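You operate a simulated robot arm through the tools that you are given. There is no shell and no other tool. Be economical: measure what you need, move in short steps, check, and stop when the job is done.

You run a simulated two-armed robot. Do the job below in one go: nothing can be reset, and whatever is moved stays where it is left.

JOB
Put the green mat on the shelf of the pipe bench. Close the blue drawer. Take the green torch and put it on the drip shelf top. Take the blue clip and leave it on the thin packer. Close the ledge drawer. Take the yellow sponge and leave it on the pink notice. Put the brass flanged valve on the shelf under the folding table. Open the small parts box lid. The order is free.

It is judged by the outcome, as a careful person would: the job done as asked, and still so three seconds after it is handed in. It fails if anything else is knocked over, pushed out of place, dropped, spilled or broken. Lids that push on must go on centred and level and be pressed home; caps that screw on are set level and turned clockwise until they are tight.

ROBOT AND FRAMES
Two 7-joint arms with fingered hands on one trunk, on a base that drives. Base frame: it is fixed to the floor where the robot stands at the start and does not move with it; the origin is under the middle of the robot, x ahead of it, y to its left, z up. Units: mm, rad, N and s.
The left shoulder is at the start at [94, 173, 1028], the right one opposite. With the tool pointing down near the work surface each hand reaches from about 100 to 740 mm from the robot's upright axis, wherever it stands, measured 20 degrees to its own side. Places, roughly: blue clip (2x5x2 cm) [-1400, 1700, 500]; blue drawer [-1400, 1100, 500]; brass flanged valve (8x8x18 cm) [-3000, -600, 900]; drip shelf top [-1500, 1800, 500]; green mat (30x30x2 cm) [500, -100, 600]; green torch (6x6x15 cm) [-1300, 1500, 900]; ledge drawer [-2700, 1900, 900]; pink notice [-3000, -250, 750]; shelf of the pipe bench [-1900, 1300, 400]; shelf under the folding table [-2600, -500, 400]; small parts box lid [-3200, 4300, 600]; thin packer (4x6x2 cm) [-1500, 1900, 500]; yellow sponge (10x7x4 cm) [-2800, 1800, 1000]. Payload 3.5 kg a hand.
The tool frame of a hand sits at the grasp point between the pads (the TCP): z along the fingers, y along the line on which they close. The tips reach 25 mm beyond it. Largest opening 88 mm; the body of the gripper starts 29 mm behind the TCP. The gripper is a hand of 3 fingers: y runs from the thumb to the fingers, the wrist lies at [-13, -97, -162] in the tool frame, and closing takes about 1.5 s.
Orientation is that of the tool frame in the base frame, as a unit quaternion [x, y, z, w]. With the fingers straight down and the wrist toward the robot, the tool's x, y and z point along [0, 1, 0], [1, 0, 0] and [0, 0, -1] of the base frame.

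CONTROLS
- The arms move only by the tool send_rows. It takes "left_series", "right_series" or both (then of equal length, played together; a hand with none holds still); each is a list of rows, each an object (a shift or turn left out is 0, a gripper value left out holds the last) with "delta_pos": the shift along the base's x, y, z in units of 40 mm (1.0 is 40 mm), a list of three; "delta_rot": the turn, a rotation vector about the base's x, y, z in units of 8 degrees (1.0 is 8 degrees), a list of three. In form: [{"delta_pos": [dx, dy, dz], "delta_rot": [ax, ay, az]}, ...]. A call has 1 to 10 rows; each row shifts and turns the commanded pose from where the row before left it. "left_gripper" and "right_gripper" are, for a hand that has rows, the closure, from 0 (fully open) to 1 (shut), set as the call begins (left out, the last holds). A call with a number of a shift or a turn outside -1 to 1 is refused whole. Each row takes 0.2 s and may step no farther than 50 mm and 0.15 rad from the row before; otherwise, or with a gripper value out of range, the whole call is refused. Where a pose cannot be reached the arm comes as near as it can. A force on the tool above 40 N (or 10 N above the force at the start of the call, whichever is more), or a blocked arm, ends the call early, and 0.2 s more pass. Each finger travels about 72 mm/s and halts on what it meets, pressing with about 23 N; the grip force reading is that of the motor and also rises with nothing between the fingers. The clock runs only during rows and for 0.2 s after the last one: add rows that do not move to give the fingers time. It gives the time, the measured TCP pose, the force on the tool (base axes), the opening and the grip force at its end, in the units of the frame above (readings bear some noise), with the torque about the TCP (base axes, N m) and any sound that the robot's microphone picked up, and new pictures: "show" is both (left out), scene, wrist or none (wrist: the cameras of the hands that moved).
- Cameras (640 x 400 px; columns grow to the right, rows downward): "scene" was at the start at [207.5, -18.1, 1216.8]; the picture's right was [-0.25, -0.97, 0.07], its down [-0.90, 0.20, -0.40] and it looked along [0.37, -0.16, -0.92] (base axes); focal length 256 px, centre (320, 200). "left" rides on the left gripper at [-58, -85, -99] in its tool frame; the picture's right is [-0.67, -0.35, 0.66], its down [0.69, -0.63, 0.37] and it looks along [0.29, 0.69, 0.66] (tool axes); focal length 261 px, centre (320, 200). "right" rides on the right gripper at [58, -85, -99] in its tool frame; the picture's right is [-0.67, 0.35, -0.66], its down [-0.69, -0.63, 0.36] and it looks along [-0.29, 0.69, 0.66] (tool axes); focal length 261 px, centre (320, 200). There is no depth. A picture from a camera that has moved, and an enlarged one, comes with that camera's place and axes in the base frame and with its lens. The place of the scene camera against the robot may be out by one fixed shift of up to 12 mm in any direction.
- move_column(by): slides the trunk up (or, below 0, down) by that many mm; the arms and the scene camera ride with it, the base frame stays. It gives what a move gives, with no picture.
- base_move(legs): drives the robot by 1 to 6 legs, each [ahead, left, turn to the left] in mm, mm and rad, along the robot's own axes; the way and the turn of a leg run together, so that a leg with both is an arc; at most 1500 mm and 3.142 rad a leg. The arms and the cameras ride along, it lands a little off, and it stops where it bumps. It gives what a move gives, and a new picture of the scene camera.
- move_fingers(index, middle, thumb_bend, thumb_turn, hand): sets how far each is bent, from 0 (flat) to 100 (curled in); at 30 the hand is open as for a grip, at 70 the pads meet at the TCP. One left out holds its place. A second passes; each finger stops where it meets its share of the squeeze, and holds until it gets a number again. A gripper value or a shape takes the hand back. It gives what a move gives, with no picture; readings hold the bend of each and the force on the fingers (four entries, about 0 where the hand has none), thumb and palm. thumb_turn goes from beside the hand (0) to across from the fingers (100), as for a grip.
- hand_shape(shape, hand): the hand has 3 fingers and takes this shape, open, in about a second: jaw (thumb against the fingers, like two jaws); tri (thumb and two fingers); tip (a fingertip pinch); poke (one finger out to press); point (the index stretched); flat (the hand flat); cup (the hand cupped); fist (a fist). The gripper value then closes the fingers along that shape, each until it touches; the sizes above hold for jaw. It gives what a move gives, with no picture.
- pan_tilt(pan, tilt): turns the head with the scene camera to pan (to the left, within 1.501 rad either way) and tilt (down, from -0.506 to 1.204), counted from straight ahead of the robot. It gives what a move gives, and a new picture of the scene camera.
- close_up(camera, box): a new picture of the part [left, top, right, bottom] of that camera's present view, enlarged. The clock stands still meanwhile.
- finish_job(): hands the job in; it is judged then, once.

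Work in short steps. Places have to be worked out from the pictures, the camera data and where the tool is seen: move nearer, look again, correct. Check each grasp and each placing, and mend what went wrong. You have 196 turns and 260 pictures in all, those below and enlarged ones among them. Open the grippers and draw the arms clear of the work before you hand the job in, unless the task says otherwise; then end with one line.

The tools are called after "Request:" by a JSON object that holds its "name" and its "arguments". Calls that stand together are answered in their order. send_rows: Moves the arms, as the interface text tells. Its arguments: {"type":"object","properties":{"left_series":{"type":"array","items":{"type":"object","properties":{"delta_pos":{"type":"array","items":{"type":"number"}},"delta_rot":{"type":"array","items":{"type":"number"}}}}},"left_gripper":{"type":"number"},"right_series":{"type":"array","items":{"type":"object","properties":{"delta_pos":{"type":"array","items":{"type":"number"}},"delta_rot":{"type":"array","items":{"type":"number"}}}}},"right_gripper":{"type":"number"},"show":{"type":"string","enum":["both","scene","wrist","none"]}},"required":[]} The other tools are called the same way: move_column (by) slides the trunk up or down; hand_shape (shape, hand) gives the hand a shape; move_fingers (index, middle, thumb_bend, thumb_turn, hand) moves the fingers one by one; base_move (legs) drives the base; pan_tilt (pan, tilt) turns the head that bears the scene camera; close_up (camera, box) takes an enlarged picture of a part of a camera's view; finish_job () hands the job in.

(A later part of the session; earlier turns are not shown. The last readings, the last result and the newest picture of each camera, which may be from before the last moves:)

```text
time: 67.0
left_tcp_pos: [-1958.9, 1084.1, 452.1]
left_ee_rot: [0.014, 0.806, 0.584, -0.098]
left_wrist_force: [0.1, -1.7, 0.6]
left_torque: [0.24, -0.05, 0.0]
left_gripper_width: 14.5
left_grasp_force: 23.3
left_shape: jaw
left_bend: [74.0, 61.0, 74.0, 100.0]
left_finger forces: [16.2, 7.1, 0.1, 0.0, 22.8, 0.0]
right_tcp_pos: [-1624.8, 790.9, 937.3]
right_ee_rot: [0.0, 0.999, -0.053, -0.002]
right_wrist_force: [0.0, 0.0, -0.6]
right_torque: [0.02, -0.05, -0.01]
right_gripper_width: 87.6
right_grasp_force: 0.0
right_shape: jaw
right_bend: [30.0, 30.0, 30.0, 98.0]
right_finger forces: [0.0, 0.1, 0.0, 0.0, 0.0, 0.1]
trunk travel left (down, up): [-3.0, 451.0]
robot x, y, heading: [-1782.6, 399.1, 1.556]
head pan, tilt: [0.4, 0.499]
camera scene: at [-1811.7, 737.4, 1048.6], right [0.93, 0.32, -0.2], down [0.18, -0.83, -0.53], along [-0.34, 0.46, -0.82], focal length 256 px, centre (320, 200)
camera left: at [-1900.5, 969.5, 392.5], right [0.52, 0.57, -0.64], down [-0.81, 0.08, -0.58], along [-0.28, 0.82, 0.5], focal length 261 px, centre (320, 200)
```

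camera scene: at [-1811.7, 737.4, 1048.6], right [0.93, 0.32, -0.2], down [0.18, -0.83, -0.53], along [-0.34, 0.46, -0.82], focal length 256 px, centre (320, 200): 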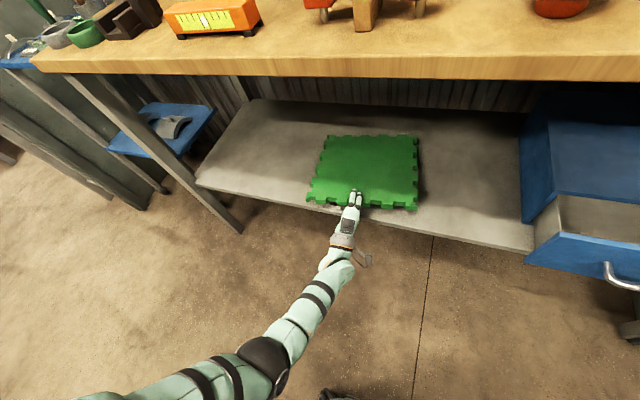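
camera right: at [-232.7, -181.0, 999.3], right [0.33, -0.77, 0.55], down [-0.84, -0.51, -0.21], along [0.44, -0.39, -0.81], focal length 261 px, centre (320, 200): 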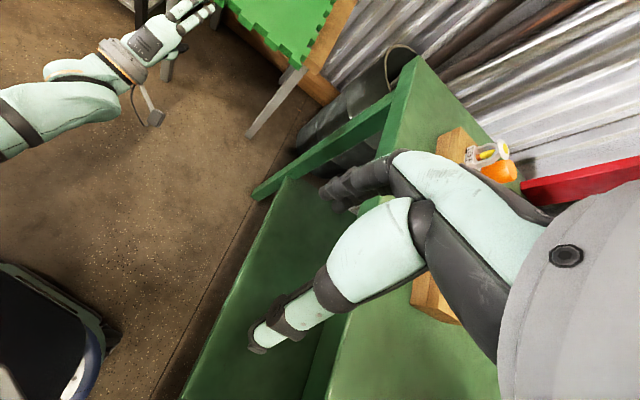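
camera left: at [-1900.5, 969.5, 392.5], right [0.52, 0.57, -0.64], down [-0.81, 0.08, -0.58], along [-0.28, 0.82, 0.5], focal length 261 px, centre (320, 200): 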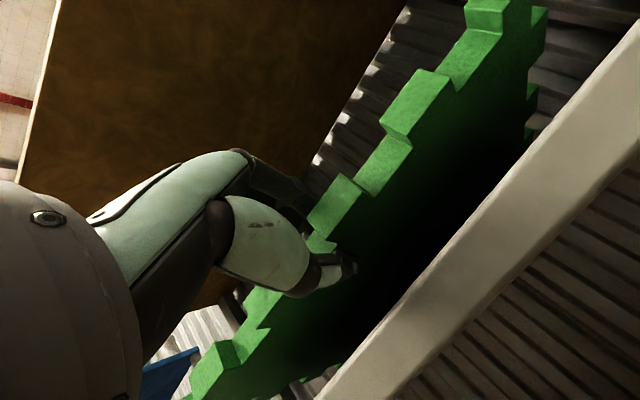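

The far edge rests on the shelf. I push in 25 mm more and open the hand halfway.

Request:
{"name": "send_rows", "arguments": {"left_series": [{"delta_pos": [0, 0.3, 0]}, {"delta_pos": [0, 0.3, -0.1]}, {}], "show": "none"}}

Request:
{"name": "send_rows", "arguments": {"left_series": [{}, {}, {}, {}, {}], "left_gripper": 0.5, "show": "both"}}

```text
time: 67.8
left_tcp_pos: [-1956.8, 1107.8, 446.9]
left_ee_rot: [0.014, 0.806, 0.584, -0.098]
left_wrist_force: [-0.8, -1.1, -0.3]
left_torque: [0.26, 0.01, -0.03]
left_gripper_width: 14.8
left_grasp_force: 22.7
left_shape: jaw
left_bend: [74.0, 61.0, 74.0, 100.0]
left_finger forces: [16.0, 7.5, 0.0, 0.1, 23.2, 0.0]
right_tcp_pos: [-1625.0, 791.2, 937.2]
right_ee_rot: [0.002, 0.999, -0.053, -0.003]
right_wrist_force: [0.2, 0.9, 0.9]
right_torque: [-0.03, 0.01, -0.01]
right_gripper_width: 87.9
right_grasp_force: 0.1
right_shape: jaw
right_bend: [30.0, 30.0, 30.0, 98.0]
right_finger forces: [0.0, 0.0, 0.0, 0.1, 0.1, 0.1]
trunk travel left (down, up): [-3.0, 451.0]
robot x, y, heading: [-1783.5, 403.2, 1.558]
head pan, tilt: [0.4, 0.499]
```

```text
time: 69.0
left_tcp_pos: [-1959.0, 1108.7, 446.2]
left_ee_rot: [0.015, 0.806, 0.584, -0.097]
left_wrist_force: [0.2, 0.7, -1.4]
left_torque: [0.02, 0.0, -0.02]
left_gripper_width: 44.0
left_grasp_force: 0.0
left_shape: jaw
left_bend: [74.0, 45.0, 69.0, 100.0]
left_finger forces: [0.0, 0.0, 0.0, 0.0, 0.5, 0.0]
right_tcp_pos: [-1623.6, 792.5, 938.2]
right_ee_rot: [0.002, 0.999, -0.054, -0.003]
right_wrist_force: [-0.5, -0.5, 0.7]
right_torque: [-0.01, 0.03, 0.0]
right_gripper_width: 87.8
right_grasp_force: 0.0
right_shape: jaw
right_bend: [30.0, 30.0, 30.0, 98.0]
right_finger forces: [0.0, 0.0, 0.0, 0.0, 0.1, 0.0]
trunk travel left (down, up): [-3.0, 451.0]
robot x, y, heading: [-1787.4, 402.0, 1.561]
head pan, tilt: [0.4, 0.499]
camera scene: at [-1811.8, 737.9, 1048.5], right [0.93, 0.32, -0.2], down [0.18, -0.83, -0.53], along [-0.34, 0.46, -0.82], focal length 256 px, centre (320, 200)
camera left: at [-1899.3, 992.7, 387.8], right [0.52, 0.57, -0.64], down [-0.81, 0.08, -0.58], along [-0.28, 0.82, 0.5], focal length 261 px, centre (320, 200)
```

scene: 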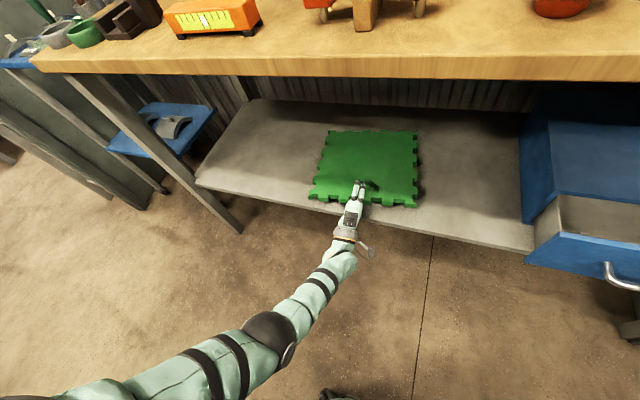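
left: 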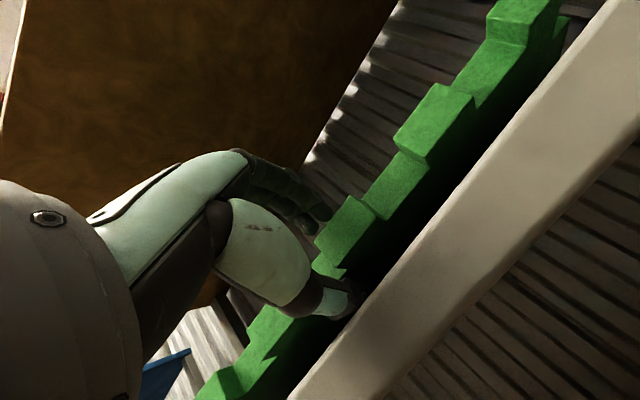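

Now I withdraw the hand straight back along its axis; the mat should stay.

Request:
{"name": "send_rows", "arguments": {"left_series": [{"delta_pos": [0, -0.5, 0]}, {"delta_pos": [0, -0.6, 0]}, {"delta_pos": [0, -0.8, 0]}, {"delta_pos": [0, -0.8, 0]}], "left_gripper": 0.55, "show": "scene"}}

```text
time: 70.0
left_tcp_pos: [-1959.0, 998.0, 448.0]
left_ee_rot: [0.015, 0.806, 0.584, -0.097]
left_wrist_force: [0.1, 0.0, -0.4]
left_torque: [0.0, 0.0, -0.01]
left_gripper_width: 39.9
left_grasp_force: 0.1
left_shape: jaw
left_bend: [74.0, 46.0, 71.0, 100.0]
left_finger forces: [0.0, 0.1, 0.0, 0.0, 0.0, 0.0]
right_tcp_pos: [-1623.4, 791.9, 936.2]
right_ee_rot: [0.002, 0.999, -0.053, -0.003]
right_wrist_force: [0.0, 0.3, -0.4]
right_torque: [-0.02, -0.02, 0.02]
right_gripper_width: 87.8
right_grasp_force: 0.1
right_shape: jaw
right_bend: [30.0, 30.0, 30.0, 98.0]
right_finger forces: [0.0, 0.1, 0.1, 0.0, 0.0, 0.0]
trunk travel left (down, up): [-3.0, 451.0]
robot x, y, heading: [-1785.9, 402.5, 1.554]
head pan, tilt: [0.4, 0.499]
camera scene: at [-1811.7, 737.4, 1048.7], right [0.93, 0.32, -0.2], down [0.18, -0.83, -0.53], along [-0.34, 0.46, -0.82], focal length 256 px, centre (320, 200)
```

scene: 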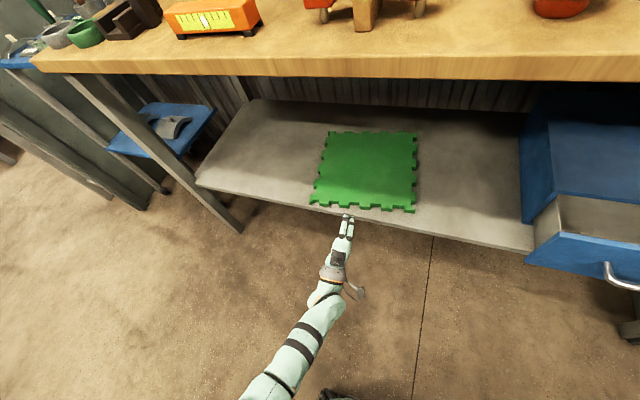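

Mat lies fully on the shelf. Next the blue drawer: I back up, strafe right, and look.

Request:
{"name": "base_move", "arguments": {"legs": [[-200, 0, 0], [0, -540, 0]]}}

```text
time: 74.3
left_tcp_pos: [-1426.2, 796.2, 447.1]
left_ee_rot: [0.015, 0.806, 0.584, -0.098]
left_wrist_force: [-1.0, -0.9, -0.9]
left_torque: [-0.02, 0.01, -0.01]
left_gripper_width: 40.0
left_grasp_force: 0.1
left_shape: jaw
left_bend: [74.0, 46.0, 71.0, 100.0]
left_finger forces: [0.0, 0.1, 0.0, 0.1, 0.0, 0.0]
right_tcp_pos: [-1091.3, 588.2, 936.6]
right_ee_rot: [0.0, 0.999, -0.053, -0.003]
right_wrist_force: [-0.1, 0.5, -0.6]
right_torque: [0.02, 0.01, -0.01]
right_gripper_width: 87.3
right_grasp_force: 0.0
right_shape: jaw
right_bend: [30.0, 30.0, 30.0, 98.0]
right_finger forces: [0.0, 0.1, 0.0, 0.0, 0.0, 0.0]
trunk travel left (down, up): [-3.0, 451.0]
robot x, y, heading: [-1251.8, 197.5, 1.564]
head pan, tilt: [0.4, 0.499]
camera scene: at [-1277.9, 533.9, 1048.5], right [0.92, 0.33, -0.2], down [0.18, -0.83, -0.53], along [-0.34, 0.46, -0.82], focal length 256 px, centre (320, 200)
```

scene: 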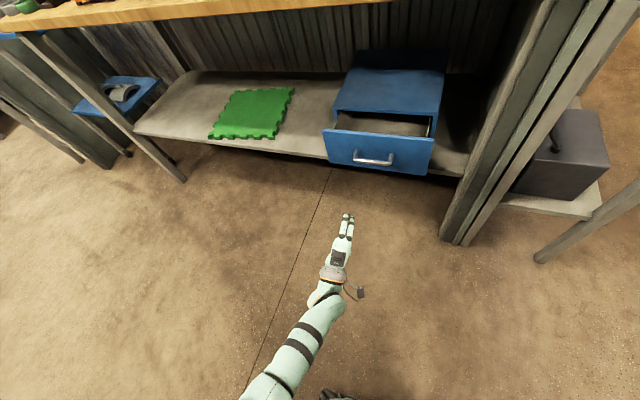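

Handle near [-1410, 1020, 468]; panel z 427–555. I close the fingers, raise to z≈527 (above the handle) and approach.

Request:
{"name": "send_rows", "arguments": {"left_series": [{"delta_pos": [0, 0, 0.7]}, {"delta_pos": [0.2, 0, 0.7]}, {"delta_pos": [0.2, 0, 0.6]}, {}, {}, {}], "left_gripper": 1, "show": "none"}}

Request:
{"name": "base_move", "arguments": {"legs": [[160, 0, 0]]}}

```text
time: 75.7
left_tcp_pos: [-1425.2, 802.2, 530.1]
left_ee_rot: [0.031, 0.798, 0.591, -0.116]
left_wrist_force: [0.1, -0.6, 0.4]
left_torque: [0.02, 0.02, -0.04]
left_gripper_width: 0.1
left_grasp_force: 23.2
left_shape: jaw
left_bend: [70.0, 70.0, 35.0, 100.0]
left_finger forces: [0.0, 0.0, 0.0, 0.0, 0.0, 0.0]
right_tcp_pos: [-1091.1, 588.8, 936.8]
right_ee_rot: [0.0, 0.999, -0.053, -0.003]
right_wrist_force: [-0.1, 0.7, -0.1]
right_torque: [0.01, 0.04, 0.0]
right_gripper_width: 87.8
right_grasp_force: 0.1
right_shape: jaw
right_bend: [30.0, 30.0, 30.0, 98.0]
right_finger forces: [0.1, 0.0, 0.1, 0.0, 0.1, 0.0]
trunk travel left (down, up): [-3.0, 451.0]
robot x, y, heading: [-1251.6, 199.0, 1.557]
head pan, tilt: [0.4, 0.499]
```

```text
time: 77.1
left_tcp_pos: [-1423.6, 963.0, 528.1]
left_ee_rot: [0.033, 0.799, 0.589, -0.116]
left_wrist_force: [2.0, -0.5, 0.0]
left_torque: [-0.09, -0.03, 0.23]
left_gripper_width: 0.0
left_grasp_force: 22.9
left_shape: jaw
left_bend: [70.0, 70.0, 35.0, 100.0]
left_finger forces: [0.0, 0.0, 0.1, 0.0, 0.0, 0.0]
right_tcp_pos: [-1090.3, 749.2, 936.4]
right_ee_rot: [0.0, 0.999, -0.054, -0.003]
right_wrist_force: [0.1, 0.2, -0.1]
right_torque: [-0.03, -0.02, 0.01]
right_gripper_width: 87.8
right_grasp_force: 0.0
right_shape: jaw
right_bend: [30.0, 30.0, 30.0, 98.0]
right_finger forces: [0.1, 0.1, 0.1, 0.1, 0.1, 0.0]
trunk travel left (down, up): [-3.0, 451.0]
robot x, y, heading: [-1247.0, 361.6, 1.56]
head pan, tilt: [0.4, 0.499]
camera scene: at [-1276.4, 695.2, 1048.3], right [0.92, 0.33, -0.2], down [0.18, -0.83, -0.53], along [-0.34, 0.46, -0.82], focal length 256 px, centre (320, 200)
```

scene: 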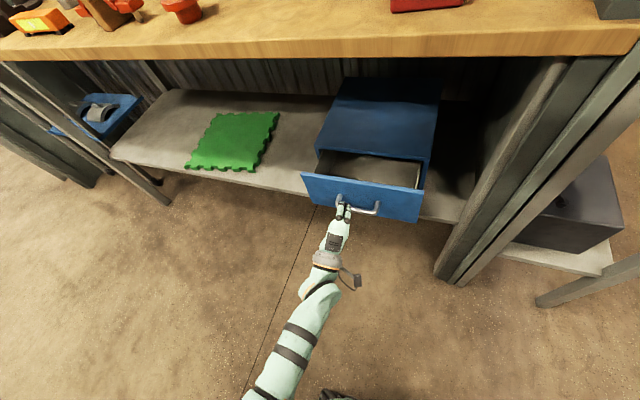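

The tip is touching the handle. I back off slightly, rise 30 mm, centre on it, and push above the handle.

Request:
{"name": "send_rows", "arguments": {"left_series": [{"delta_pos": [0, -0.4, 0]}, {"delta_pos": [0.3, 0, 0.8]}, {"delta_pos": [0.2, 0.8, 0]}, {"delta_pos": [0, 0.8, 0]}, {"delta_pos": [0, 0.6, 0]}, {"delta_pos": [0, 0.6, 0]}], "show": "scene"}}

```text
time: 78.5
left_tcp_pos: [-1401.7, 1056.8, 562.8]
left_ee_rot: [0.031, 0.799, 0.59, -0.115]
left_wrist_force: [-1.2, 0.2, 0.4]
left_torque: [-0.02, -0.02, 0.02]
left_gripper_width: 0.0
left_grasp_force: 23.1
left_shape: jaw
left_bend: [70.0, 70.0, 35.0, 100.0]
left_finger forces: [0.0, 0.0, 0.0, 0.0, 0.0, 0.0]
right_tcp_pos: [-1088.8, 747.5, 936.0]
right_ee_rot: [0.0, 0.999, -0.054, -0.002]
right_wrist_force: [0.2, 0.3, -0.1]
right_torque: [0.0, 0.0, 0.01]
right_gripper_width: 88.0
right_grasp_force: 0.0
right_shape: jaw
right_bend: [30.0, 30.0, 30.0, 98.0]
right_finger forces: [0.1, 0.0, 0.0, 0.0, 0.2, 0.0]
trunk travel left (down, up): [-3.0, 451.0]
robot x, y, heading: [-1252.0, 356.1, 1.557]
head pan, tilt: [0.4, 0.499]
camera scene: at [-1276.3, 694.3, 1048.6], right [0.92, 0.33, -0.2], down [0.18, -0.83, -0.53], along [-0.34, 0.46, -0.82], focal length 256 px, centre (320, 200)
```

scene: 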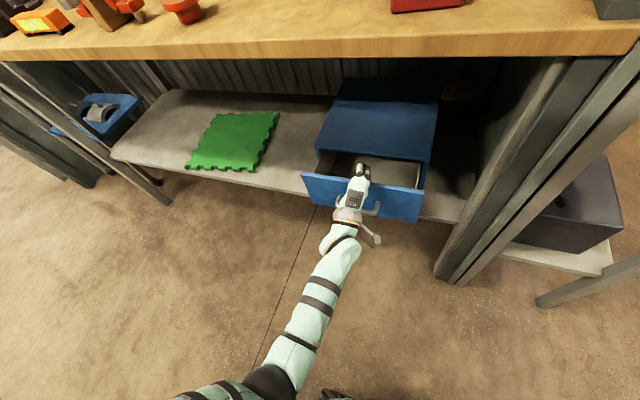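

The tip passed over the panel, so the panel is lower. I retract, lower to z≈500 and push again.

Request:
{"name": "send_rows", "arguments": {"left_series": [{"delta_pos": [0, -0.9, 0]}, {"delta_pos": [0, -0.9, 0]}, {"delta_pos": [0, -0.9, 0]}, {"delta_pos": [0, -0.9, 0]}, {"delta_pos": [0, 0, -0.8]}, {"delta_pos": [0, 0, -0.8]}], "show": "both"}}

```text
time: 79.2
left_tcp_pos: [-1373.2, 1022.6, 657.0]
left_ee_rot: [0.034, 0.734, 0.671, -0.096]
left_wrist_force: [0.3, -0.7, 0.3]
left_torque: [0.03, 0.0, -0.04]
left_gripper_width: 0.1
left_grasp_force: 23.2
left_shape: jaw
left_bend: [70.0, 70.0, 35.0, 100.0]
left_finger forces: [0.1, 0.1, 0.0, 0.1, 0.0, 0.0]
right_tcp_pos: [-1089.5, 749.6, 933.6]
right_ee_rot: [0.001, 0.998, -0.056, -0.002]
right_wrist_force: [-0.3, -0.2, 0.7]
right_torque: [0.03, 0.03, 0.01]
right_gripper_width: 87.6
right_grasp_force: 0.0
right_shape: jaw
right_bend: [30.0, 30.0, 30.0, 98.0]
right_finger forces: [0.1, 0.1, 0.0, 0.0, 0.0, 0.0]
trunk travel left (down, up): [-3.0, 451.0]
robot x, y, heading: [-1246.9, 357.6, 1.561]
head pan, tilt: [0.4, 0.499]
stopped in row 3 (left hand): the arm was blocked; the commanded pose is now the measured one
camera scene: at [-1276.2, 696.2, 1046.4], right [0.92, 0.32, -0.2], down [0.18, -0.83, -0.53], along [-0.34, 0.46, -0.82], focal length 256 px, centre (320, 200)
camera left: at [-1321.7, 920.0, 571.8], right [0.53, 0.67, -0.52], down [-0.82, 0.25, -0.52], along [-0.22, 0.7, 0.68], focal length 261 px, centre (320, 200)
```

scene: 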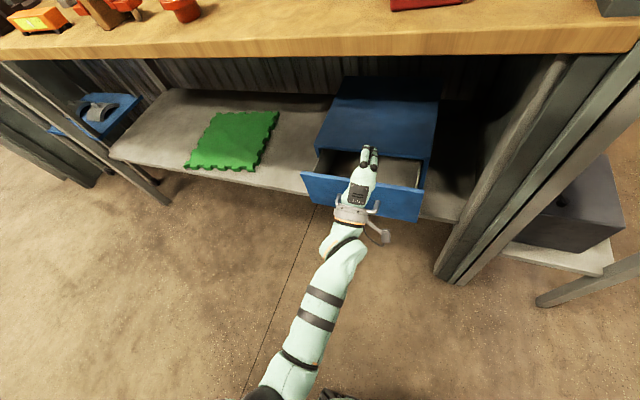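
left: 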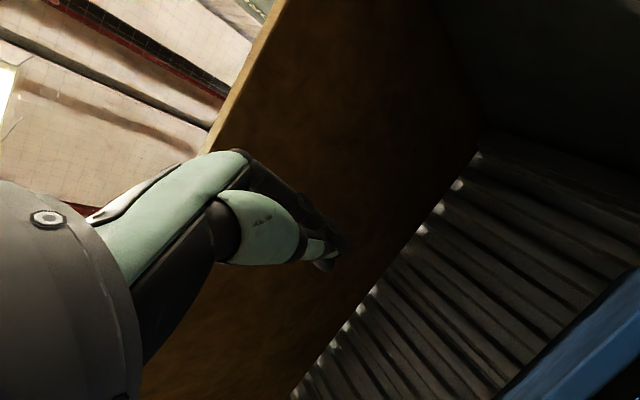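

The arm folds badly when retracting, so I back the base off and then lower with the arm extended.

Request:
{"name": "base_move", "arguments": {"legs": [[-190, 0, 0]]}}

Request:
{"name": "send_rows", "arguments": {"left_series": [{"delta_pos": [-0.2, 0.3, -0.6], "delta_rot": [-0.3, 0, 0]}, {"delta_pos": [-0.2, 0.3, -0.6], "delta_rot": [-0.3, 0, 0]}, {"delta_pos": [-0.1, 0.2, -0.7], "delta_rot": [-0.3, 0, 0]}, {"delta_pos": [-0.1, 0, -0.7]}, {"delta_pos": [0, 0, -0.7]}, {"delta_pos": [0, 0, -0.7]}, {}], "show": "scene"}}

```text
time: 80.8
left_tcp_pos: [-1375.6, 828.5, 659.7]
left_ee_rot: [0.035, 0.733, 0.673, -0.096]
left_wrist_force: [-0.2, 0.1, -0.1]
left_torque: [0.01, 0.0, 0.0]
left_gripper_width: 0.0
left_grasp_force: 23.0
left_shape: jaw
left_bend: [70.0, 70.0, 35.0, 100.0]
left_finger forces: [0.0, 0.1, 0.0, 0.0, 0.0, 0.0]
right_tcp_pos: [-1092.6, 556.2, 936.9]
right_ee_rot: [-0.001, 0.999, -0.053, -0.002]
right_wrist_force: [-0.2, -0.4, 0.5]
right_torque: [0.02, -0.01, 0.02]
right_gripper_width: 87.7
right_grasp_force: 0.0
right_shape: jaw
right_bend: [30.0, 30.0, 30.0, 98.0]
right_finger forces: [0.1, 0.0, 0.1, 0.1, 0.1, 0.0]
trunk travel left (down, up): [-3.0, 451.0]
robot x, y, heading: [-1248.5, 169.3, 1.559]
head pan, tilt: [0.4, 0.499]
camera scene: at [-1279.0, 501.9, 1048.9], right [0.92, 0.33, -0.2], down [0.18, -0.83, -0.53], along [-0.34, 0.46, -0.82], focal length 256 px, centre (320, 200)
```

scene: 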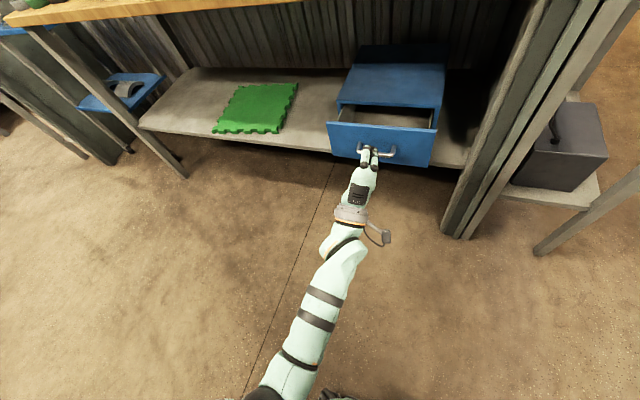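

```text
time: 82.4
left_tcp_pos: [-1398.9, 861.7, 498.7]
left_ee_rot: [0.04, 0.773, 0.626, -0.093]
left_wrist_force: [0.4, -0.4, -0.9]
left_torque: [0.02, -0.02, 0.02]
left_gripper_width: 0.0
left_grasp_force: 22.9
left_shape: jaw
left_bend: [70.0, 70.0, 35.0, 100.0]
left_finger forces: [0.0, 0.0, 0.1, 0.0, 0.1, 0.0]
right_tcp_pos: [-1092.7, 556.2, 936.9]
right_ee_rot: [-0.001, 0.999, -0.053, -0.003]
right_wrist_force: [-0.5, 0.2, 0.0]
right_torque: [-0.02, 0.0, 0.0]
right_gripper_width: 87.5
right_grasp_force: 0.0
right_shape: jaw
right_bend: [30.0, 30.0, 30.0, 98.0]
right_finger forces: [0.1, 0.0, 0.0, 0.0, 0.1, 0.1]
trunk travel left (down, up): [-3.0, 451.0]
robot x, y, heading: [-1254.0, 170.0, 1.562]
head pan, tilt: [0.4, 0.499]
camera scene: at [-1279.0, 502.6, 1048.6], right [0.92, 0.33, -0.2], down [0.18, -0.83, -0.53], along [-0.34, 0.46, -0.82], focal length 256 px, centre (320, 200)
```

scene: 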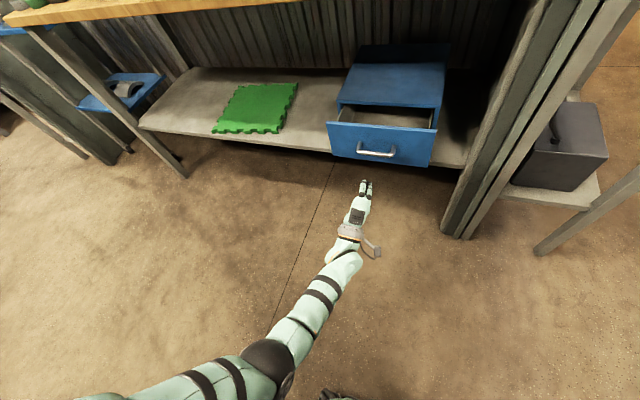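

Two views put the handle at [-1407, 1008, 488], panel top ≈528. I lower to z≈460 to push below the handle, and drive forward.

Request:
{"name": "send_rows", "arguments": {"left_series": [{"delta_pos": [-0.1, 0, -0.5]}, {"delta_pos": [-0.1, 0, -0.5]}, {}], "show": "none"}}

Request:
{"name": "base_move", "arguments": {"legs": [[150, 0, 0]]}}

Request:
{"name": "send_rows", "arguments": {"left_series": [{"delta_pos": [0, 0.4, 0]}, {"delta_pos": [0, 0.4, 0]}, {"delta_pos": [0, 0.4, 0]}, {"delta_pos": [0, 0.4, 0]}, {"delta_pos": [0, 0.4, 0]}, {"delta_pos": [0, 0.4, 0]}, {}], "show": "scene"}}

```text
time: 83.2
left_tcp_pos: [-1406.8, 860.0, 459.5]
left_ee_rot: [0.04, 0.774, 0.625, -0.094]
left_wrist_force: [0.4, -0.2, 0.3]
left_torque: [0.03, -0.02, 0.01]
left_gripper_width: 0.3
left_grasp_force: 23.3
left_shape: jaw
left_bend: [70.0, 70.0, 35.0, 100.0]
left_finger forces: [0.1, 0.0, 0.1, 0.1, 0.0, 0.0]
right_tcp_pos: [-1092.3, 557.2, 936.2]
right_ee_rot: [0.0, 0.999, -0.053, -0.002]
right_wrist_force: [-0.1, -0.2, 0.4]
right_torque: [-0.04, -0.01, 0.05]
right_gripper_width: 88.0
right_grasp_force: 0.0
right_shape: jaw
right_bend: [30.0, 30.0, 30.0, 98.0]
right_finger forces: [0.0, 0.1, 0.0, 0.0, 0.0, 0.0]
trunk travel left (down, up): [-3.0, 451.0]
robot x, y, heading: [-1248.2, 164.7, 1.559]
head pan, tilt: [0.4, 0.499]
```

```text
time: 84.6
left_tcp_pos: [-1404.6, 1015.0, 458.6]
left_ee_rot: [0.039, 0.774, 0.625, -0.094]
left_wrist_force: [-0.3, -0.4, -0.3]
left_torque: [0.0, -0.01, 0.01]
left_gripper_width: 0.0
left_grasp_force: 23.4
left_shape: jaw
left_bend: [70.0, 70.0, 35.0, 100.0]
left_finger forces: [0.1, 0.0, 0.1, 0.0, 0.1, 0.1]
right_tcp_pos: [-1091.2, 712.9, 936.4]
right_ee_rot: [-0.001, 0.999, -0.054, -0.003]
right_wrist_force: [0.6, 0.5, 0.0]
right_torque: [0.01, 0.01, 0.02]
right_gripper_width: 87.9
right_grasp_force: 0.1
right_shape: jaw
right_bend: [30.0, 30.0, 30.0, 98.0]
right_finger forces: [0.0, 0.0, 0.0, 0.0, 0.0, 0.0]
trunk travel left (down, up): [-3.0, 451.0]
robot x, y, heading: [-1248.3, 316.7, 1.565]
head pan, tilt: [0.4, 0.499]
camera scene: at [-1278.0, 657.5, 1048.1], right [0.92, 0.33, -0.2], down [0.18, -0.83, -0.53], along [-0.34, 0.46, -0.82], focal length 256 px, centre (320, 200)
```

scene: 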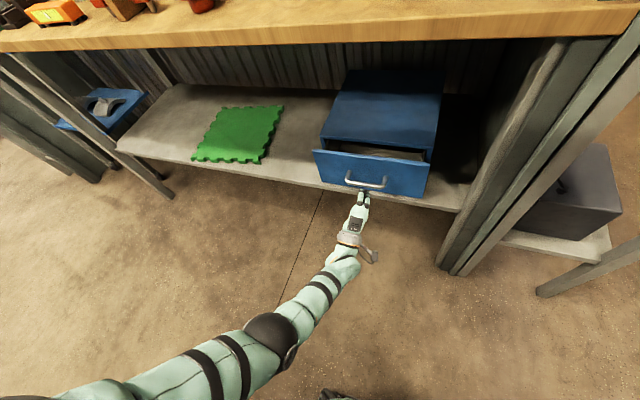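

```text
time: 86.1
left_tcp_pos: [-1424.8, 1059.4, 476.6]
left_ee_rot: [0.042, 0.777, 0.621, -0.092]
left_wrist_force: [4.7, -14.6, -7.8]
left_torque: [-0.14, 0.01, -0.03]
left_gripper_width: 0.0
left_grasp_force: 22.7
left_shape: jaw
left_bend: [70.0, 70.0, 34.0, 100.0]
left_finger forces: [0.1, 0.0, 0.0, 0.1, 0.0, 0.0]
left hand out of reach, approached as far as the arm can: row 2, 3, 4, 5, 6
right_tcp_pos: [-1091.3, 711.2, 936.2]
right_ee_rot: [-0.001, 0.999, -0.054, -0.003]
right_wrist_force: [0.7, -0.6, 0.0]
right_torque: [-0.05, -0.02, 0.01]
right_gripper_width: 87.8
right_grasp_force: 0.1
right_shape: jaw
right_bend: [30.0, 30.0, 30.0, 98.0]
right_finger forces: [0.1, 0.0, 0.0, 0.0, 0.1, 0.1]
trunk travel left (down, up): [-3.0, 451.0]
robot x, y, heading: [-1248.2, 322.7, 1.555]
head pan, tilt: [0.4, 0.499]
stopped in row 7 (left hand): the force on the tool passed its limit at 42 N (the readings are from after the stop); the commanded pose is now the measured one
camera scene: at [-1277.8, 655.8, 1048.5], right [0.92, 0.33, -0.2], down [0.18, -0.83, -0.53], along [-0.34, 0.46, -0.82], focal length 256 px, centre (320, 200)
```

scene: 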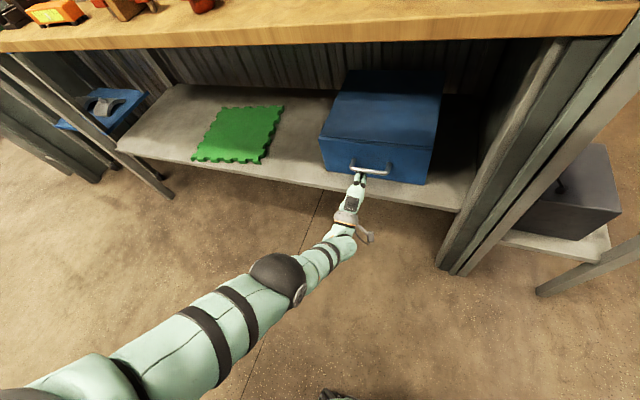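

Drawer front looks flush. I back away and raise the trunk, then look for the torch, clip and packer.

Request:
{"name": "base_move", "arguments": {"legs": [[-250, 0, 0]]}}

Request:
{"name": "close_up", "arguments": {"camera": "scene", "box": [300, 0, 560, 180]}}

Request:
{"name": "move_column", "arguments": {"by": 200}}

Request:
{"name": "pan_tilt", "arguments": {"pan": 0.1, "tilt": 0.25}}

```text
time: 87.9
left_tcp_pos: [-1427.0, 806.8, 477.5]
left_ee_rot: [0.041, 0.776, 0.622, -0.093]
left_wrist_force: [-0.1, 0.2, 0.1]
left_torque: [-0.05, -0.02, 0.01]
left_gripper_width: 0.0
left_grasp_force: 22.8
left_shape: jaw
left_bend: [70.0, 70.0, 34.0, 100.0]
left_finger forces: [0.0, 0.1, 0.0, 0.1, 0.0, 0.1]
right_tcp_pos: [-1092.6, 456.3, 937.1]
right_ee_rot: [-0.001, 0.999, -0.053, -0.002]
right_wrist_force: [-0.3, -1.0, -0.3]
right_torque: [-0.01, -0.01, -0.03]
right_gripper_width: 88.0
right_grasp_force: 0.1
right_shape: jaw
right_bend: [30.0, 30.0, 30.0, 98.0]
right_finger forces: [0.0, 0.1, 0.0, 0.1, 0.0, 0.0]
trunk travel left (down, up): [-3.0, 451.0]
robot x, y, heading: [-1249.4, 67.0, 1.567]
head pan, tilt: [0.4, 0.499]
camera scene: at [-1279.8, 401.6, 1048.8], right [0.92, 0.33, -0.2], down [0.18, -0.83, -0.53], along [-0.34, 0.46, -0.82], focal length 256 px, centre (320, 200)
```

scene: 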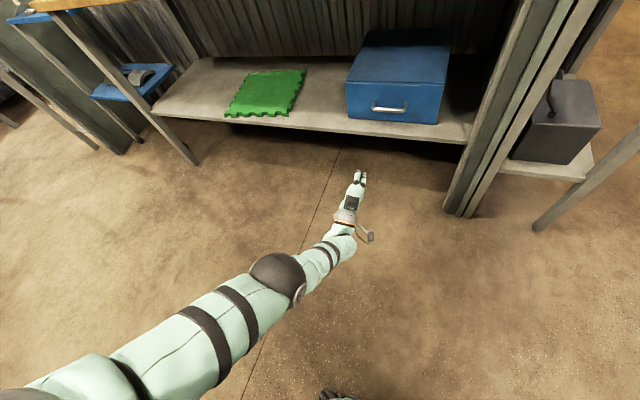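

```text
2.22 times, centred on (430, 90) of scene
camera zoom: at [-1279.8, 401.6, 1048.8], right [0.92, 0.33, -0.2], down [0.18, -0.83, -0.53], along [-0.34, 0.46, -0.82], focal length 570 px, centre (76, 444)
```

zoom: 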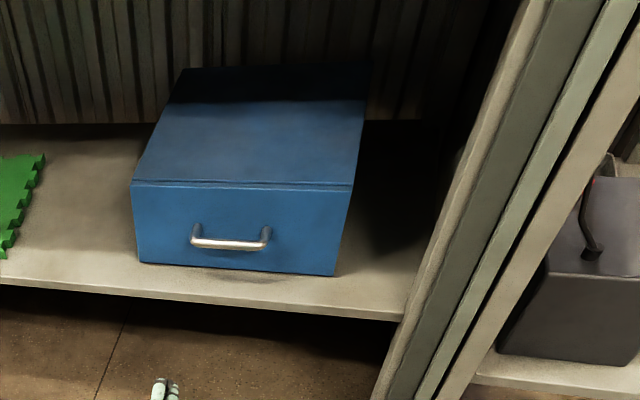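

```text
time: 90.1
left_tcp_pos: [-1427.2, 811.0, 958.4]
left_ee_rot: [0.024, 0.653, 0.751, -0.097]
left_wrist_force: [-0.3, -0.4, -0.4]
left_torque: [-0.03, 0.01, -0.01]
left_gripper_width: 0.1
left_grasp_force: 22.7
left_shape: jaw
left_bend: [70.0, 70.0, 34.0, 100.0]
left_finger forces: [0.0, 0.1, 0.1, 0.0, 0.0, 0.0]
right_tcp_pos: [-1094.5, 457.3, 1136.6]
right_ee_rot: [0.0, 0.999, -0.054, -0.003]
right_wrist_force: [0.2, 1.0, 0.7]
right_torque: [-0.01, 0.01, 0.01]
right_gripper_width: 88.0
right_grasp_force: 0.0
right_shape: jaw
right_bend: [30.0, 30.0, 30.0, 98.0]
right_finger forces: [0.1, 0.0, 0.0, 0.0, 0.0, 0.0]
trunk travel left (down, up): [-203.0, 251.0]
robot x, y, heading: [-1251.3, 70.7, 1.561]
head pan, tilt: [0.4, 0.499]
```

```text
time: 90.9
left_tcp_pos: [-1428.6, 811.0, 958.2]
left_ee_rot: [0.025, 0.652, 0.751, -0.096]
left_wrist_force: [0.4, 0.9, -0.2]
left_torque: [-0.03, -0.01, 0.0]
left_gripper_width: 0.0
left_grasp_force: 23.3
left_shape: jaw
left_bend: [70.0, 70.0, 34.0, 100.0]
left_finger forces: [0.1, 0.0, 0.1, 0.0, 0.0, 0.0]
right_tcp_pos: [-1093.2, 457.4, 1137.0]
right_ee_rot: [0.0, 0.999, -0.054, -0.003]
right_wrist_force: [1.0, 0.0, 0.6]
right_torque: [0.01, -0.03, 0.01]
right_gripper_width: 87.7
right_grasp_force: 0.1
right_shape: jaw
right_bend: [30.0, 30.0, 30.0, 98.0]
right_finger forces: [0.1, 0.0, 0.1, 0.0, 0.0, 0.1]
trunk travel left (down, up): [-203.0, 251.0]
robot x, y, heading: [-1253.0, 67.5, 1.563]
head pan, tilt: [0.099, 0.25]
camera scene: at [-1255.1, 244.0, 1371.7], right [1.0, 0.09, -0.02], down [0.02, -0.4, -0.91], along [-0.09, 0.91, -0.4], focal length 256 px, centre (320, 200)
```

scene: 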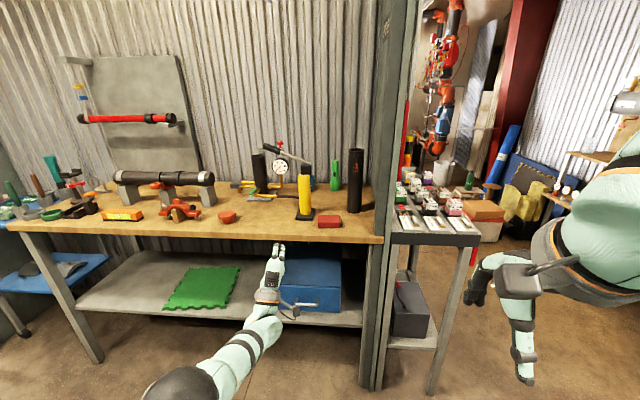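

The drawer is closed. The green torch stands at about [-1295, 1484], base z≈885. I'll take it from above with the right hand; first tuck the left hand tool-down.

Request:
{"name": "send_rows", "arguments": {"left_series": [{"delta_pos": [-0.1, -0.5, 0.2], "delta_rot": [-1, 0, 0]}, {"delta_pos": [-0.1, -0.5, 0.2], "delta_rot": [-1, 0, 0]}, {"delta_pos": [-0.1, -0.5, 0.2], "delta_rot": [-1, 0, 0]}, {"delta_pos": [-0.1, -0.5, 0.2], "delta_rot": [-1, 0, 0]}, {"delta_pos": [-0.1, -0.5, 0.2], "delta_rot": [-1, 0, 0]}, {"delta_pos": [-0.1, -0.5, 0.2], "delta_rot": [-1, 0, 0]}, {"delta_pos": [-0.1, -0.5, 0.2], "delta_rot": [-1, 0, 0]}, {"delta_pos": [-0.1, -0.5, 0.2], "delta_rot": [-1, 0, 0]}, {"delta_pos": [0, -0.5, 0], "delta_rot": [-1, 0, 0]}, {"delta_pos": [0, -0.5, 0], "delta_rot": [-1, 0, 0]}], "left_gripper": 0, "show": "none"}}

Request:
{"name": "close_up", "arguments": {"camera": "scene", "box": [230, 130, 400, 240]}}

```text
time: 93.1
left_tcp_pos: [-1437.8, 870.2, 912.1]
left_ee_rot: [0.08, 0.983, 0.155, -0.06]
left_wrist_force: [-0.7, -0.1, -0.4]
left_torque: [0.02, 0.02, -0.01]
left_gripper_width: 87.7
left_grasp_force: 0.0
left_shape: jaw
left_bend: [30.0, 30.0, 30.0, 98.0]
left_finger forces: [0.0, 0.1, 0.0, 0.1, 0.0, 0.0]
left hand out of reach, approached as far as the arm can: row 1, 2, 3, 4, 5, 6, 7, 8, 9, 10
right_tcp_pos: [-1092.5, 457.0, 1136.7]
right_ee_rot: [-0.001, 0.999, -0.053, -0.002]
right_wrist_force: [-0.4, 0.2, 0.4]
right_torque: [0.04, 0.03, 0.03]
right_gripper_width: 87.7
right_grasp_force: 0.1
right_shape: jaw
right_bend: [30.0, 30.0, 30.0, 98.0]
right_finger forces: [0.0, 0.0, 0.0, 0.0, 0.1, 0.0]
trunk travel left (down, up): [-203.0, 251.0]
robot x, y, heading: [-1251.1, 66.5, 1.562]
head pan, tilt: [0.099, 0.25]
```

```text
3.64 times, centred on (315, 185) of scene
camera zoom: at [-1255.0, 244.0, 1371.7], right [1.0, 0.09, -0.02], down [0.02, -0.4, -0.91], along [-0.09, 0.91, -0.4], focal length 932 px, centre (338, 254)
```

zoom: 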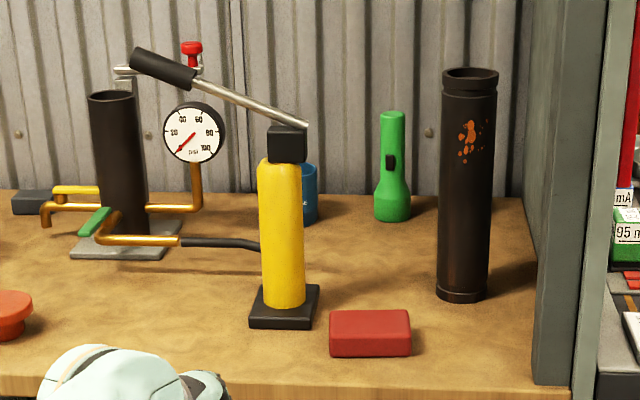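

The torch stands on its wide head, narrow handle up. First bring the left hand back in.

Request:
{"name": "send_rows", "arguments": {"left_series": [{"delta_pos": [-0.1, -0.9, 0.2]}, {"delta_pos": [-0.1, -0.9, 0.2]}, {"delta_pos": [-0.1, -0.9, 0.2]}, {"delta_pos": [-0.1, -0.9, 0.2]}, {"delta_pos": [-0.1, -0.9, 0.2]}, {"delta_pos": [-0.1, -0.9, 0.2]}, {"delta_pos": [-0.1, -0.9, 0.2]}, {"delta_pos": [-0.1, -0.9, 0.2]}, {"delta_pos": [-0.1, -0.9, 0.2]}, {"delta_pos": [-0.1, -0.9, 0.2]}], "show": "none"}}

Request:
{"name": "move_column", "arguments": {"by": 180}}

Request:
{"name": "base_move", "arguments": {"legs": [[0, 180, 0], [400, 0, 0]]}}

```text
time: 95.3
left_tcp_pos: [-1439.4, 870.5, 913.4]
left_ee_rot: [0.081, 0.983, 0.157, -0.059]
left_wrist_force: [-0.2, -0.3, 0.0]
left_torque: [0.01, 0.0, 0.0]
left_gripper_width: 87.8
left_grasp_force: 0.2
left_shape: jaw
left_bend: [30.0, 30.0, 30.0, 98.0]
left_finger forces: [0.0, 0.1, 0.0, 0.0, 0.0, 0.0]
left hand out of reach, approached as far as the arm can: row 1, 2, 3, 4, 5, 6, 7, 8, 9, 10
right_tcp_pos: [-1093.2, 457.9, 1136.5]
right_ee_rot: [-0.001, 0.999, -0.054, -0.003]
right_wrist_force: [-0.4, 0.1, 0.5]
right_torque: [-0.01, 0.02, 0.02]
right_gripper_width: 88.1
right_grasp_force: 0.1
right_shape: jaw
right_bend: [30.0, 30.0, 30.0, 98.0]
right_finger forces: [0.0, 0.0, 0.0, 0.0, 0.0, 0.1]
trunk travel left (down, up): [-203.0, 251.0]
robot x, y, heading: [-1250.9, 69.9, 1.556]
head pan, tilt: [0.099, 0.25]
```

```text
time: 97.3
left_tcp_pos: [-1440.6, 849.5, 1214.4]
left_ee_rot: [0.076, 0.969, 0.228, -0.064]
left_wrist_force: [0.2, -0.7, -0.8]
left_torque: [-0.02, 0.01, 0.01]
left_gripper_width: 87.7
left_grasp_force: 0.1
left_shape: jaw
left_bend: [30.0, 30.0, 30.0, 98.0]
left_finger forces: [0.0, 0.0, 0.0, 0.0, 0.0, 0.0]
right_tcp_pos: [-1093.8, 457.5, 1317.6]
right_ee_rot: [-0.001, 0.999, -0.054, -0.003]
right_wrist_force: [0.5, -0.1, 0.1]
right_torque: [-0.05, -0.05, 0.02]
right_gripper_width: 87.8
right_grasp_force: 0.1
right_shape: jaw
right_bend: [30.0, 30.0, 30.0, 98.0]
right_finger forces: [0.0, 0.0, 0.1, 0.1, 0.1, 0.0]
trunk travel left (down, up): [-383.0, 71.0]
robot x, y, heading: [-1253.5, 67.6, 1.558]
head pan, tilt: [0.099, 0.25]
```

```text
time: 100.9
left_tcp_pos: [-1606.0, 1252.0, 1214.3]
left_ee_rot: [0.078, 0.968, 0.228, -0.064]
left_wrist_force: [0.2, 0.3, -0.1]
left_torque: [0.02, 0.0, 0.03]
left_gripper_width: 87.6
left_grasp_force: 0.1
left_shape: jaw
left_bend: [30.0, 30.0, 30.0, 98.0]
left_finger forces: [0.0, 0.0, 0.1, 0.0, 0.0, 0.1]
right_tcp_pos: [-1261.7, 858.3, 1317.9]
right_ee_rot: [0.002, 0.999, -0.053, -0.002]
right_wrist_force: [-0.2, -0.2, 0.1]
right_torque: [-0.03, 0.0, 0.04]
right_gripper_width: 87.7
right_grasp_force: 0.0
right_shape: jaw
right_bend: [30.0, 30.0, 30.0, 98.0]
right_finger forces: [0.0, 0.0, 0.0, 0.0, 0.0, 0.0]
trunk travel left (down, up): [-383.0, 71.0]
robot x, y, heading: [-1422.9, 468.6, 1.56]
head pan, tilt: [0.099, 0.25]
camera scene: at [-1425.8, 561.3, 1576.5], right [1.0, 0.09, 0.0], down [0.02, -0.26, -0.97], along [-0.08, 0.96, -0.26], focal length 256 px, centre (320, 200)
```

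scene: 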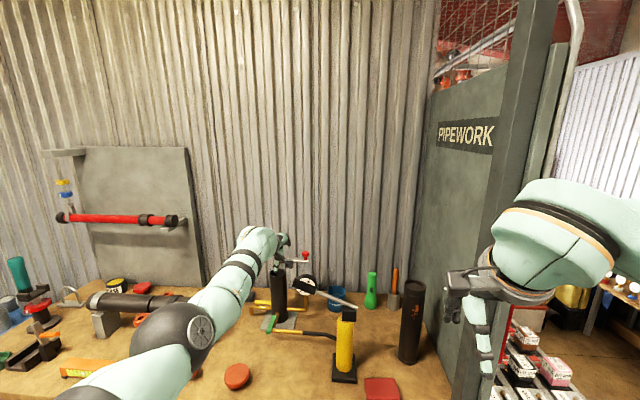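

The left arm remained stretched over the bench (free, no contact). I retract it before going closer.

Request:
{"name": "send_rows", "arguments": {"left_series": [{"delta_pos": [0, -0.6, 0.4], "delta_rot": [0.8, 0, 0]}, {"delta_pos": [0, -0.6, 0.4], "delta_rot": [0.8, 0, 0]}, {"delta_pos": [0, -0.8, 0.2], "delta_rot": [0.8, 0, 0]}, {"delta_pos": [0, -0.8, 0.2], "delta_rot": [0.8, 0, 0]}], "show": "scene"}}

```text
time: 101.9
left_tcp_pos: [-1603.0, 1140.0, 1263.6]
left_ee_rot: [0.063, 0.893, 0.438, -0.08]
left_wrist_force: [0.3, -0.9, 0.2]
left_torque: [-0.01, -0.04, -0.02]
left_gripper_width: 87.8
left_grasp_force: 0.0
left_shape: jaw
left_bend: [30.0, 30.0, 30.0, 98.0]
left_finger forces: [0.1, 0.1, 0.0, 0.0, 0.1, 0.0]
right_tcp_pos: [-1261.7, 858.7, 1316.4]
right_ee_rot: [0.002, 0.999, -0.053, -0.003]
right_wrist_force: [-0.3, -0.8, -0.3]
right_torque: [-0.01, 0.03, 0.01]
right_gripper_width: 87.6
right_grasp_force: 0.1
right_shape: jaw
right_bend: [30.0, 30.0, 30.0, 98.0]
right_finger forces: [0.0, 0.0, 0.1, 0.0, 0.1, 0.1]
trunk travel left (down, up): [-383.0, 71.0]
robot x, y, heading: [-1424.5, 471.6, 1.555]
head pan, tilt: [0.099, 0.25]
camera scene: at [-1425.6, 562.7, 1576.4], right [1.0, 0.08, 0.0], down [0.02, -0.26, -0.97], along [-0.08, 0.96, -0.26], focal length 256 px, centre (320, 200)
```

scene: 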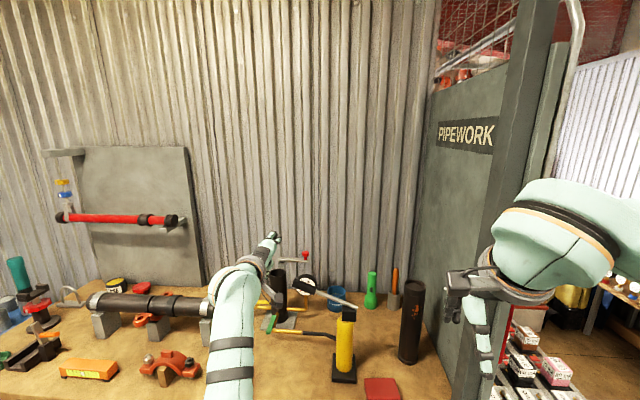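

That works at this pitch; continue retracting.

Request:
{"name": "send_rows", "arguments": {"left_series": [{"delta_pos": [0, -0.9, 0.2]}, {"delta_pos": [0, -0.9, 0.2]}, {"delta_pos": [0, -0.9, 0.2]}, {"delta_pos": [0, -0.9, 0.2]}, {"delta_pos": [0, -0.9, 0]}, {"delta_pos": [0, -0.9, 0]}, {"delta_pos": [0, -0.9, 0]}, {"delta_pos": [0, -0.9, 0]}], "show": "none"}}

Request:
{"name": "base_move", "arguments": {"legs": [[160, 0, 0]]}}

```text
time: 103.7
left_tcp_pos: [-1599.2, 918.2, 1300.8]
left_ee_rot: [0.062, 0.886, 0.447, -0.105]
left_wrist_force: [0.2, -0.1, -0.4]
left_torque: [-0.01, 0.01, 0.01]
left_gripper_width: 87.9
left_grasp_force: 0.0
left_shape: jaw
left_bend: [30.0, 30.0, 30.0, 98.0]
left_finger forces: [0.1, 0.0, 0.1, 0.1, 0.0, 0.1]
left hand out of reach, approached as far as the arm can: row 7, 8
right_tcp_pos: [-1261.3, 859.4, 1317.7]
right_ee_rot: [0.003, 0.999, -0.053, -0.003]
right_wrist_force: [-0.2, 0.7, 1.1]
right_torque: [0.02, 0.01, 0.0]
right_gripper_width: 87.7
right_grasp_force: 0.1
right_shape: jaw
right_bend: [30.0, 30.0, 30.0, 98.0]
right_finger forces: [0.0, 0.0, 0.0, 0.1, 0.0, 0.0]
trunk travel left (down, up): [-383.0, 71.0]
robot x, y, heading: [-1421.2, 465.4, 1.555]
head pan, tilt: [0.099, 0.25]
```

```text
time: 105.1
left_tcp_pos: [-1596.5, 1076.1, 1297.5]
left_ee_rot: [0.064, 0.887, 0.444, -0.108]
left_wrist_force: [0.8, 0.1, -0.2]
left_torque: [0.01, -0.01, -0.05]
left_gripper_width: 87.7
left_grasp_force: 0.1
left_shape: jaw
left_bend: [30.0, 30.0, 30.0, 98.0]
left_finger forces: [0.0, 0.0, 0.1, 0.1, 0.1, 0.0]
right_tcp_pos: [-1258.6, 1019.3, 1317.7]
right_ee_rot: [0.002, 0.999, -0.052, -0.002]
right_wrist_force: [0.1, -0.6, 0.6]
right_torque: [0.05, 0.01, 0.03]
right_gripper_width: 87.9
right_grasp_force: 0.1
right_shape: jaw
right_bend: [30.0, 30.0, 30.0, 98.0]
right_finger forces: [0.1, 0.1, 0.0, 0.1, 0.0, 0.0]
trunk travel left (down, up): [-383.0, 71.0]
robot x, y, heading: [-1416.5, 633.0, 1.554]
head pan, tilt: [0.099, 0.25]
camera scene: at [-1423.5, 722.4, 1576.6], right [1.0, 0.09, 0.0], down [0.02, -0.26, -0.97], along [-0.08, 0.96, -0.26], focal length 256 px, centre (320, 200)
```

scene: 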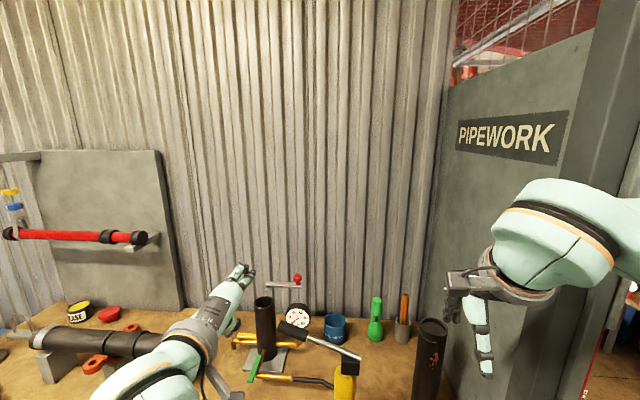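

Torch is about [-1290, 1490–1520], handle top z≈1030. I go 90 mm closer and extend the right hand above it.

Request:
{"name": "base_move", "arguments": {"legs": [[90, 0, 0]]}}

Request:
{"name": "send_rows", "arguments": {"right_series": [{"delta_pos": [0, 0.9, -0.2]}, {"delta_pos": [0, 0.9, -0.2]}, {"delta_pos": [-0.1, 0.9, -0.2]}, {"delta_pos": [-0.1, 0.9, -0.2]}, {"delta_pos": [-0.2, 0.9, -0.2]}, {"delta_pos": [-0.2, 0.9, -0.2]}, {"delta_pos": [-0.2, 0.9, -0.2]}, {}], "show": "both"}}

```text
time: 106.2
left_tcp_pos: [-1598.3, 1163.2, 1298.7]
left_ee_rot: [0.063, 0.886, 0.446, -0.11]
left_wrist_force: [0.1, -0.1, -0.3]
left_torque: [0.05, -0.06, 0.03]
left_gripper_width: 87.6
left_grasp_force: 0.0
left_shape: jaw
left_bend: [30.0, 30.0, 30.0, 98.0]
left_finger forces: [0.0, 0.0, 0.0, 0.0, 0.0, 0.1]
right_tcp_pos: [-1259.8, 1106.6, 1319.8]
right_ee_rot: [0.002, 0.999, -0.05, -0.002]
right_wrist_force: [-0.3, -0.1, 0.0]
right_torque: [0.04, 0.02, 0.0]
right_gripper_width: 88.0
right_grasp_force: 0.1
right_shape: jaw
right_bend: [30.0, 30.0, 30.0, 98.0]
right_finger forces: [0.0, 0.0, 0.0, 0.0, 0.0, 0.0]
trunk travel left (down, up): [-383.0, 71.0]
robot x, y, heading: [-1420.3, 728.4, 1.563]
head pan, tilt: [0.099, 0.25]
camera scene: at [-1424.1, 808.0, 1577.0], right [1.0, 0.09, 0.0], down [0.02, -0.25, -0.97], along [-0.08, 0.96, -0.25], focal length 256 px, centre (320, 200)
```

scene: 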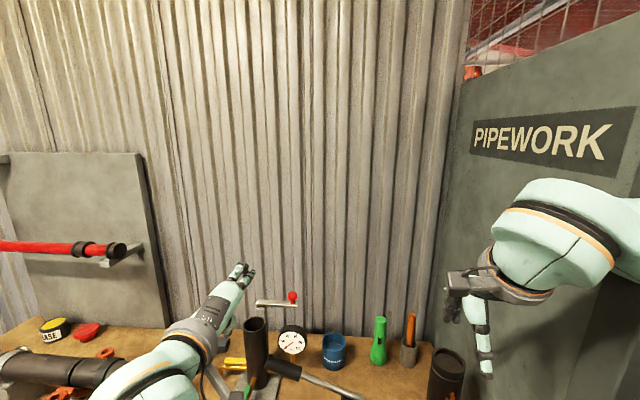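

```text
time: 107.4
left_tcp_pos: [-1567.0, 1157.3, 1320.9]
left_ee_rot: [0.072, 0.867, 0.485, -0.092]
left_wrist_force: [-1.6, -0.3, 0.5]
left_torque: [0.0, 0.01, -0.02]
left_gripper_width: 87.9
left_grasp_force: 0.0
left_shape: jaw
left_bend: [30.0, 30.0, 30.0, 98.0]
left_finger forces: [0.0, 0.1, 0.0, 0.0, 0.1, 0.1]
right_tcp_pos: [-1271.2, 1197.5, 1234.5]
right_ee_rot: [-0.075, 0.993, -0.082, 0.028]
right_wrist_force: [1.2, 0.9, -0.2]
right_torque: [-0.1, 0.09, 0.0]
right_gripper_width: 87.7
right_grasp_force: 0.1
right_shape: jaw
right_bend: [30.0, 30.0, 30.0, 98.0]
right_finger forces: [0.0, 0.0, 0.0, 0.0, 0.0, 0.0]
trunk travel left (down, up): [-383.0, 71.0]
robot x, y, heading: [-1389.2, 720.5, 1.48]
head pan, tilt: [0.099, 0.25]
stopped in row 5 (right hand): the arm was blocked; the commanded pose is now the measured one
camera scene: at [-1411.9, 683.4, 1585.7], right [1.0, 0.01, 0.02], down [0.02, -0.18, -0.98], along [0.0, 0.98, -0.18], focal length 256 px, centre (320, 200)
camera right: at [-1323.7, 1122.0, 1343.8], right [0.57, 0.55, 0.62], down [0.79, -0.57, -0.23], along [0.23, 0.62, -0.75], focal length 261 px, centre (320, 200)
```

scene: 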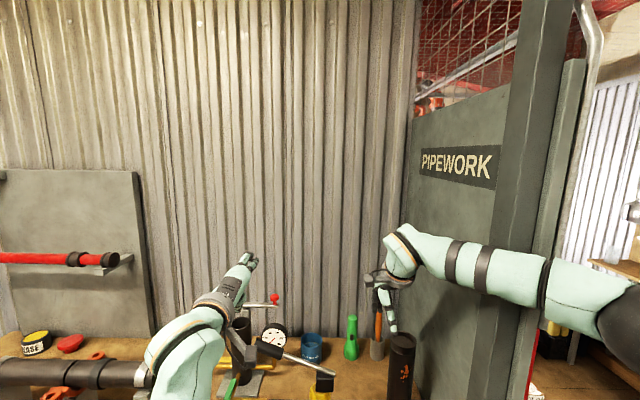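
right: 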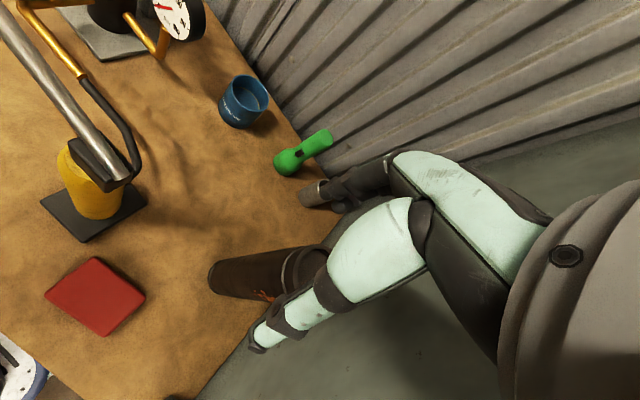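

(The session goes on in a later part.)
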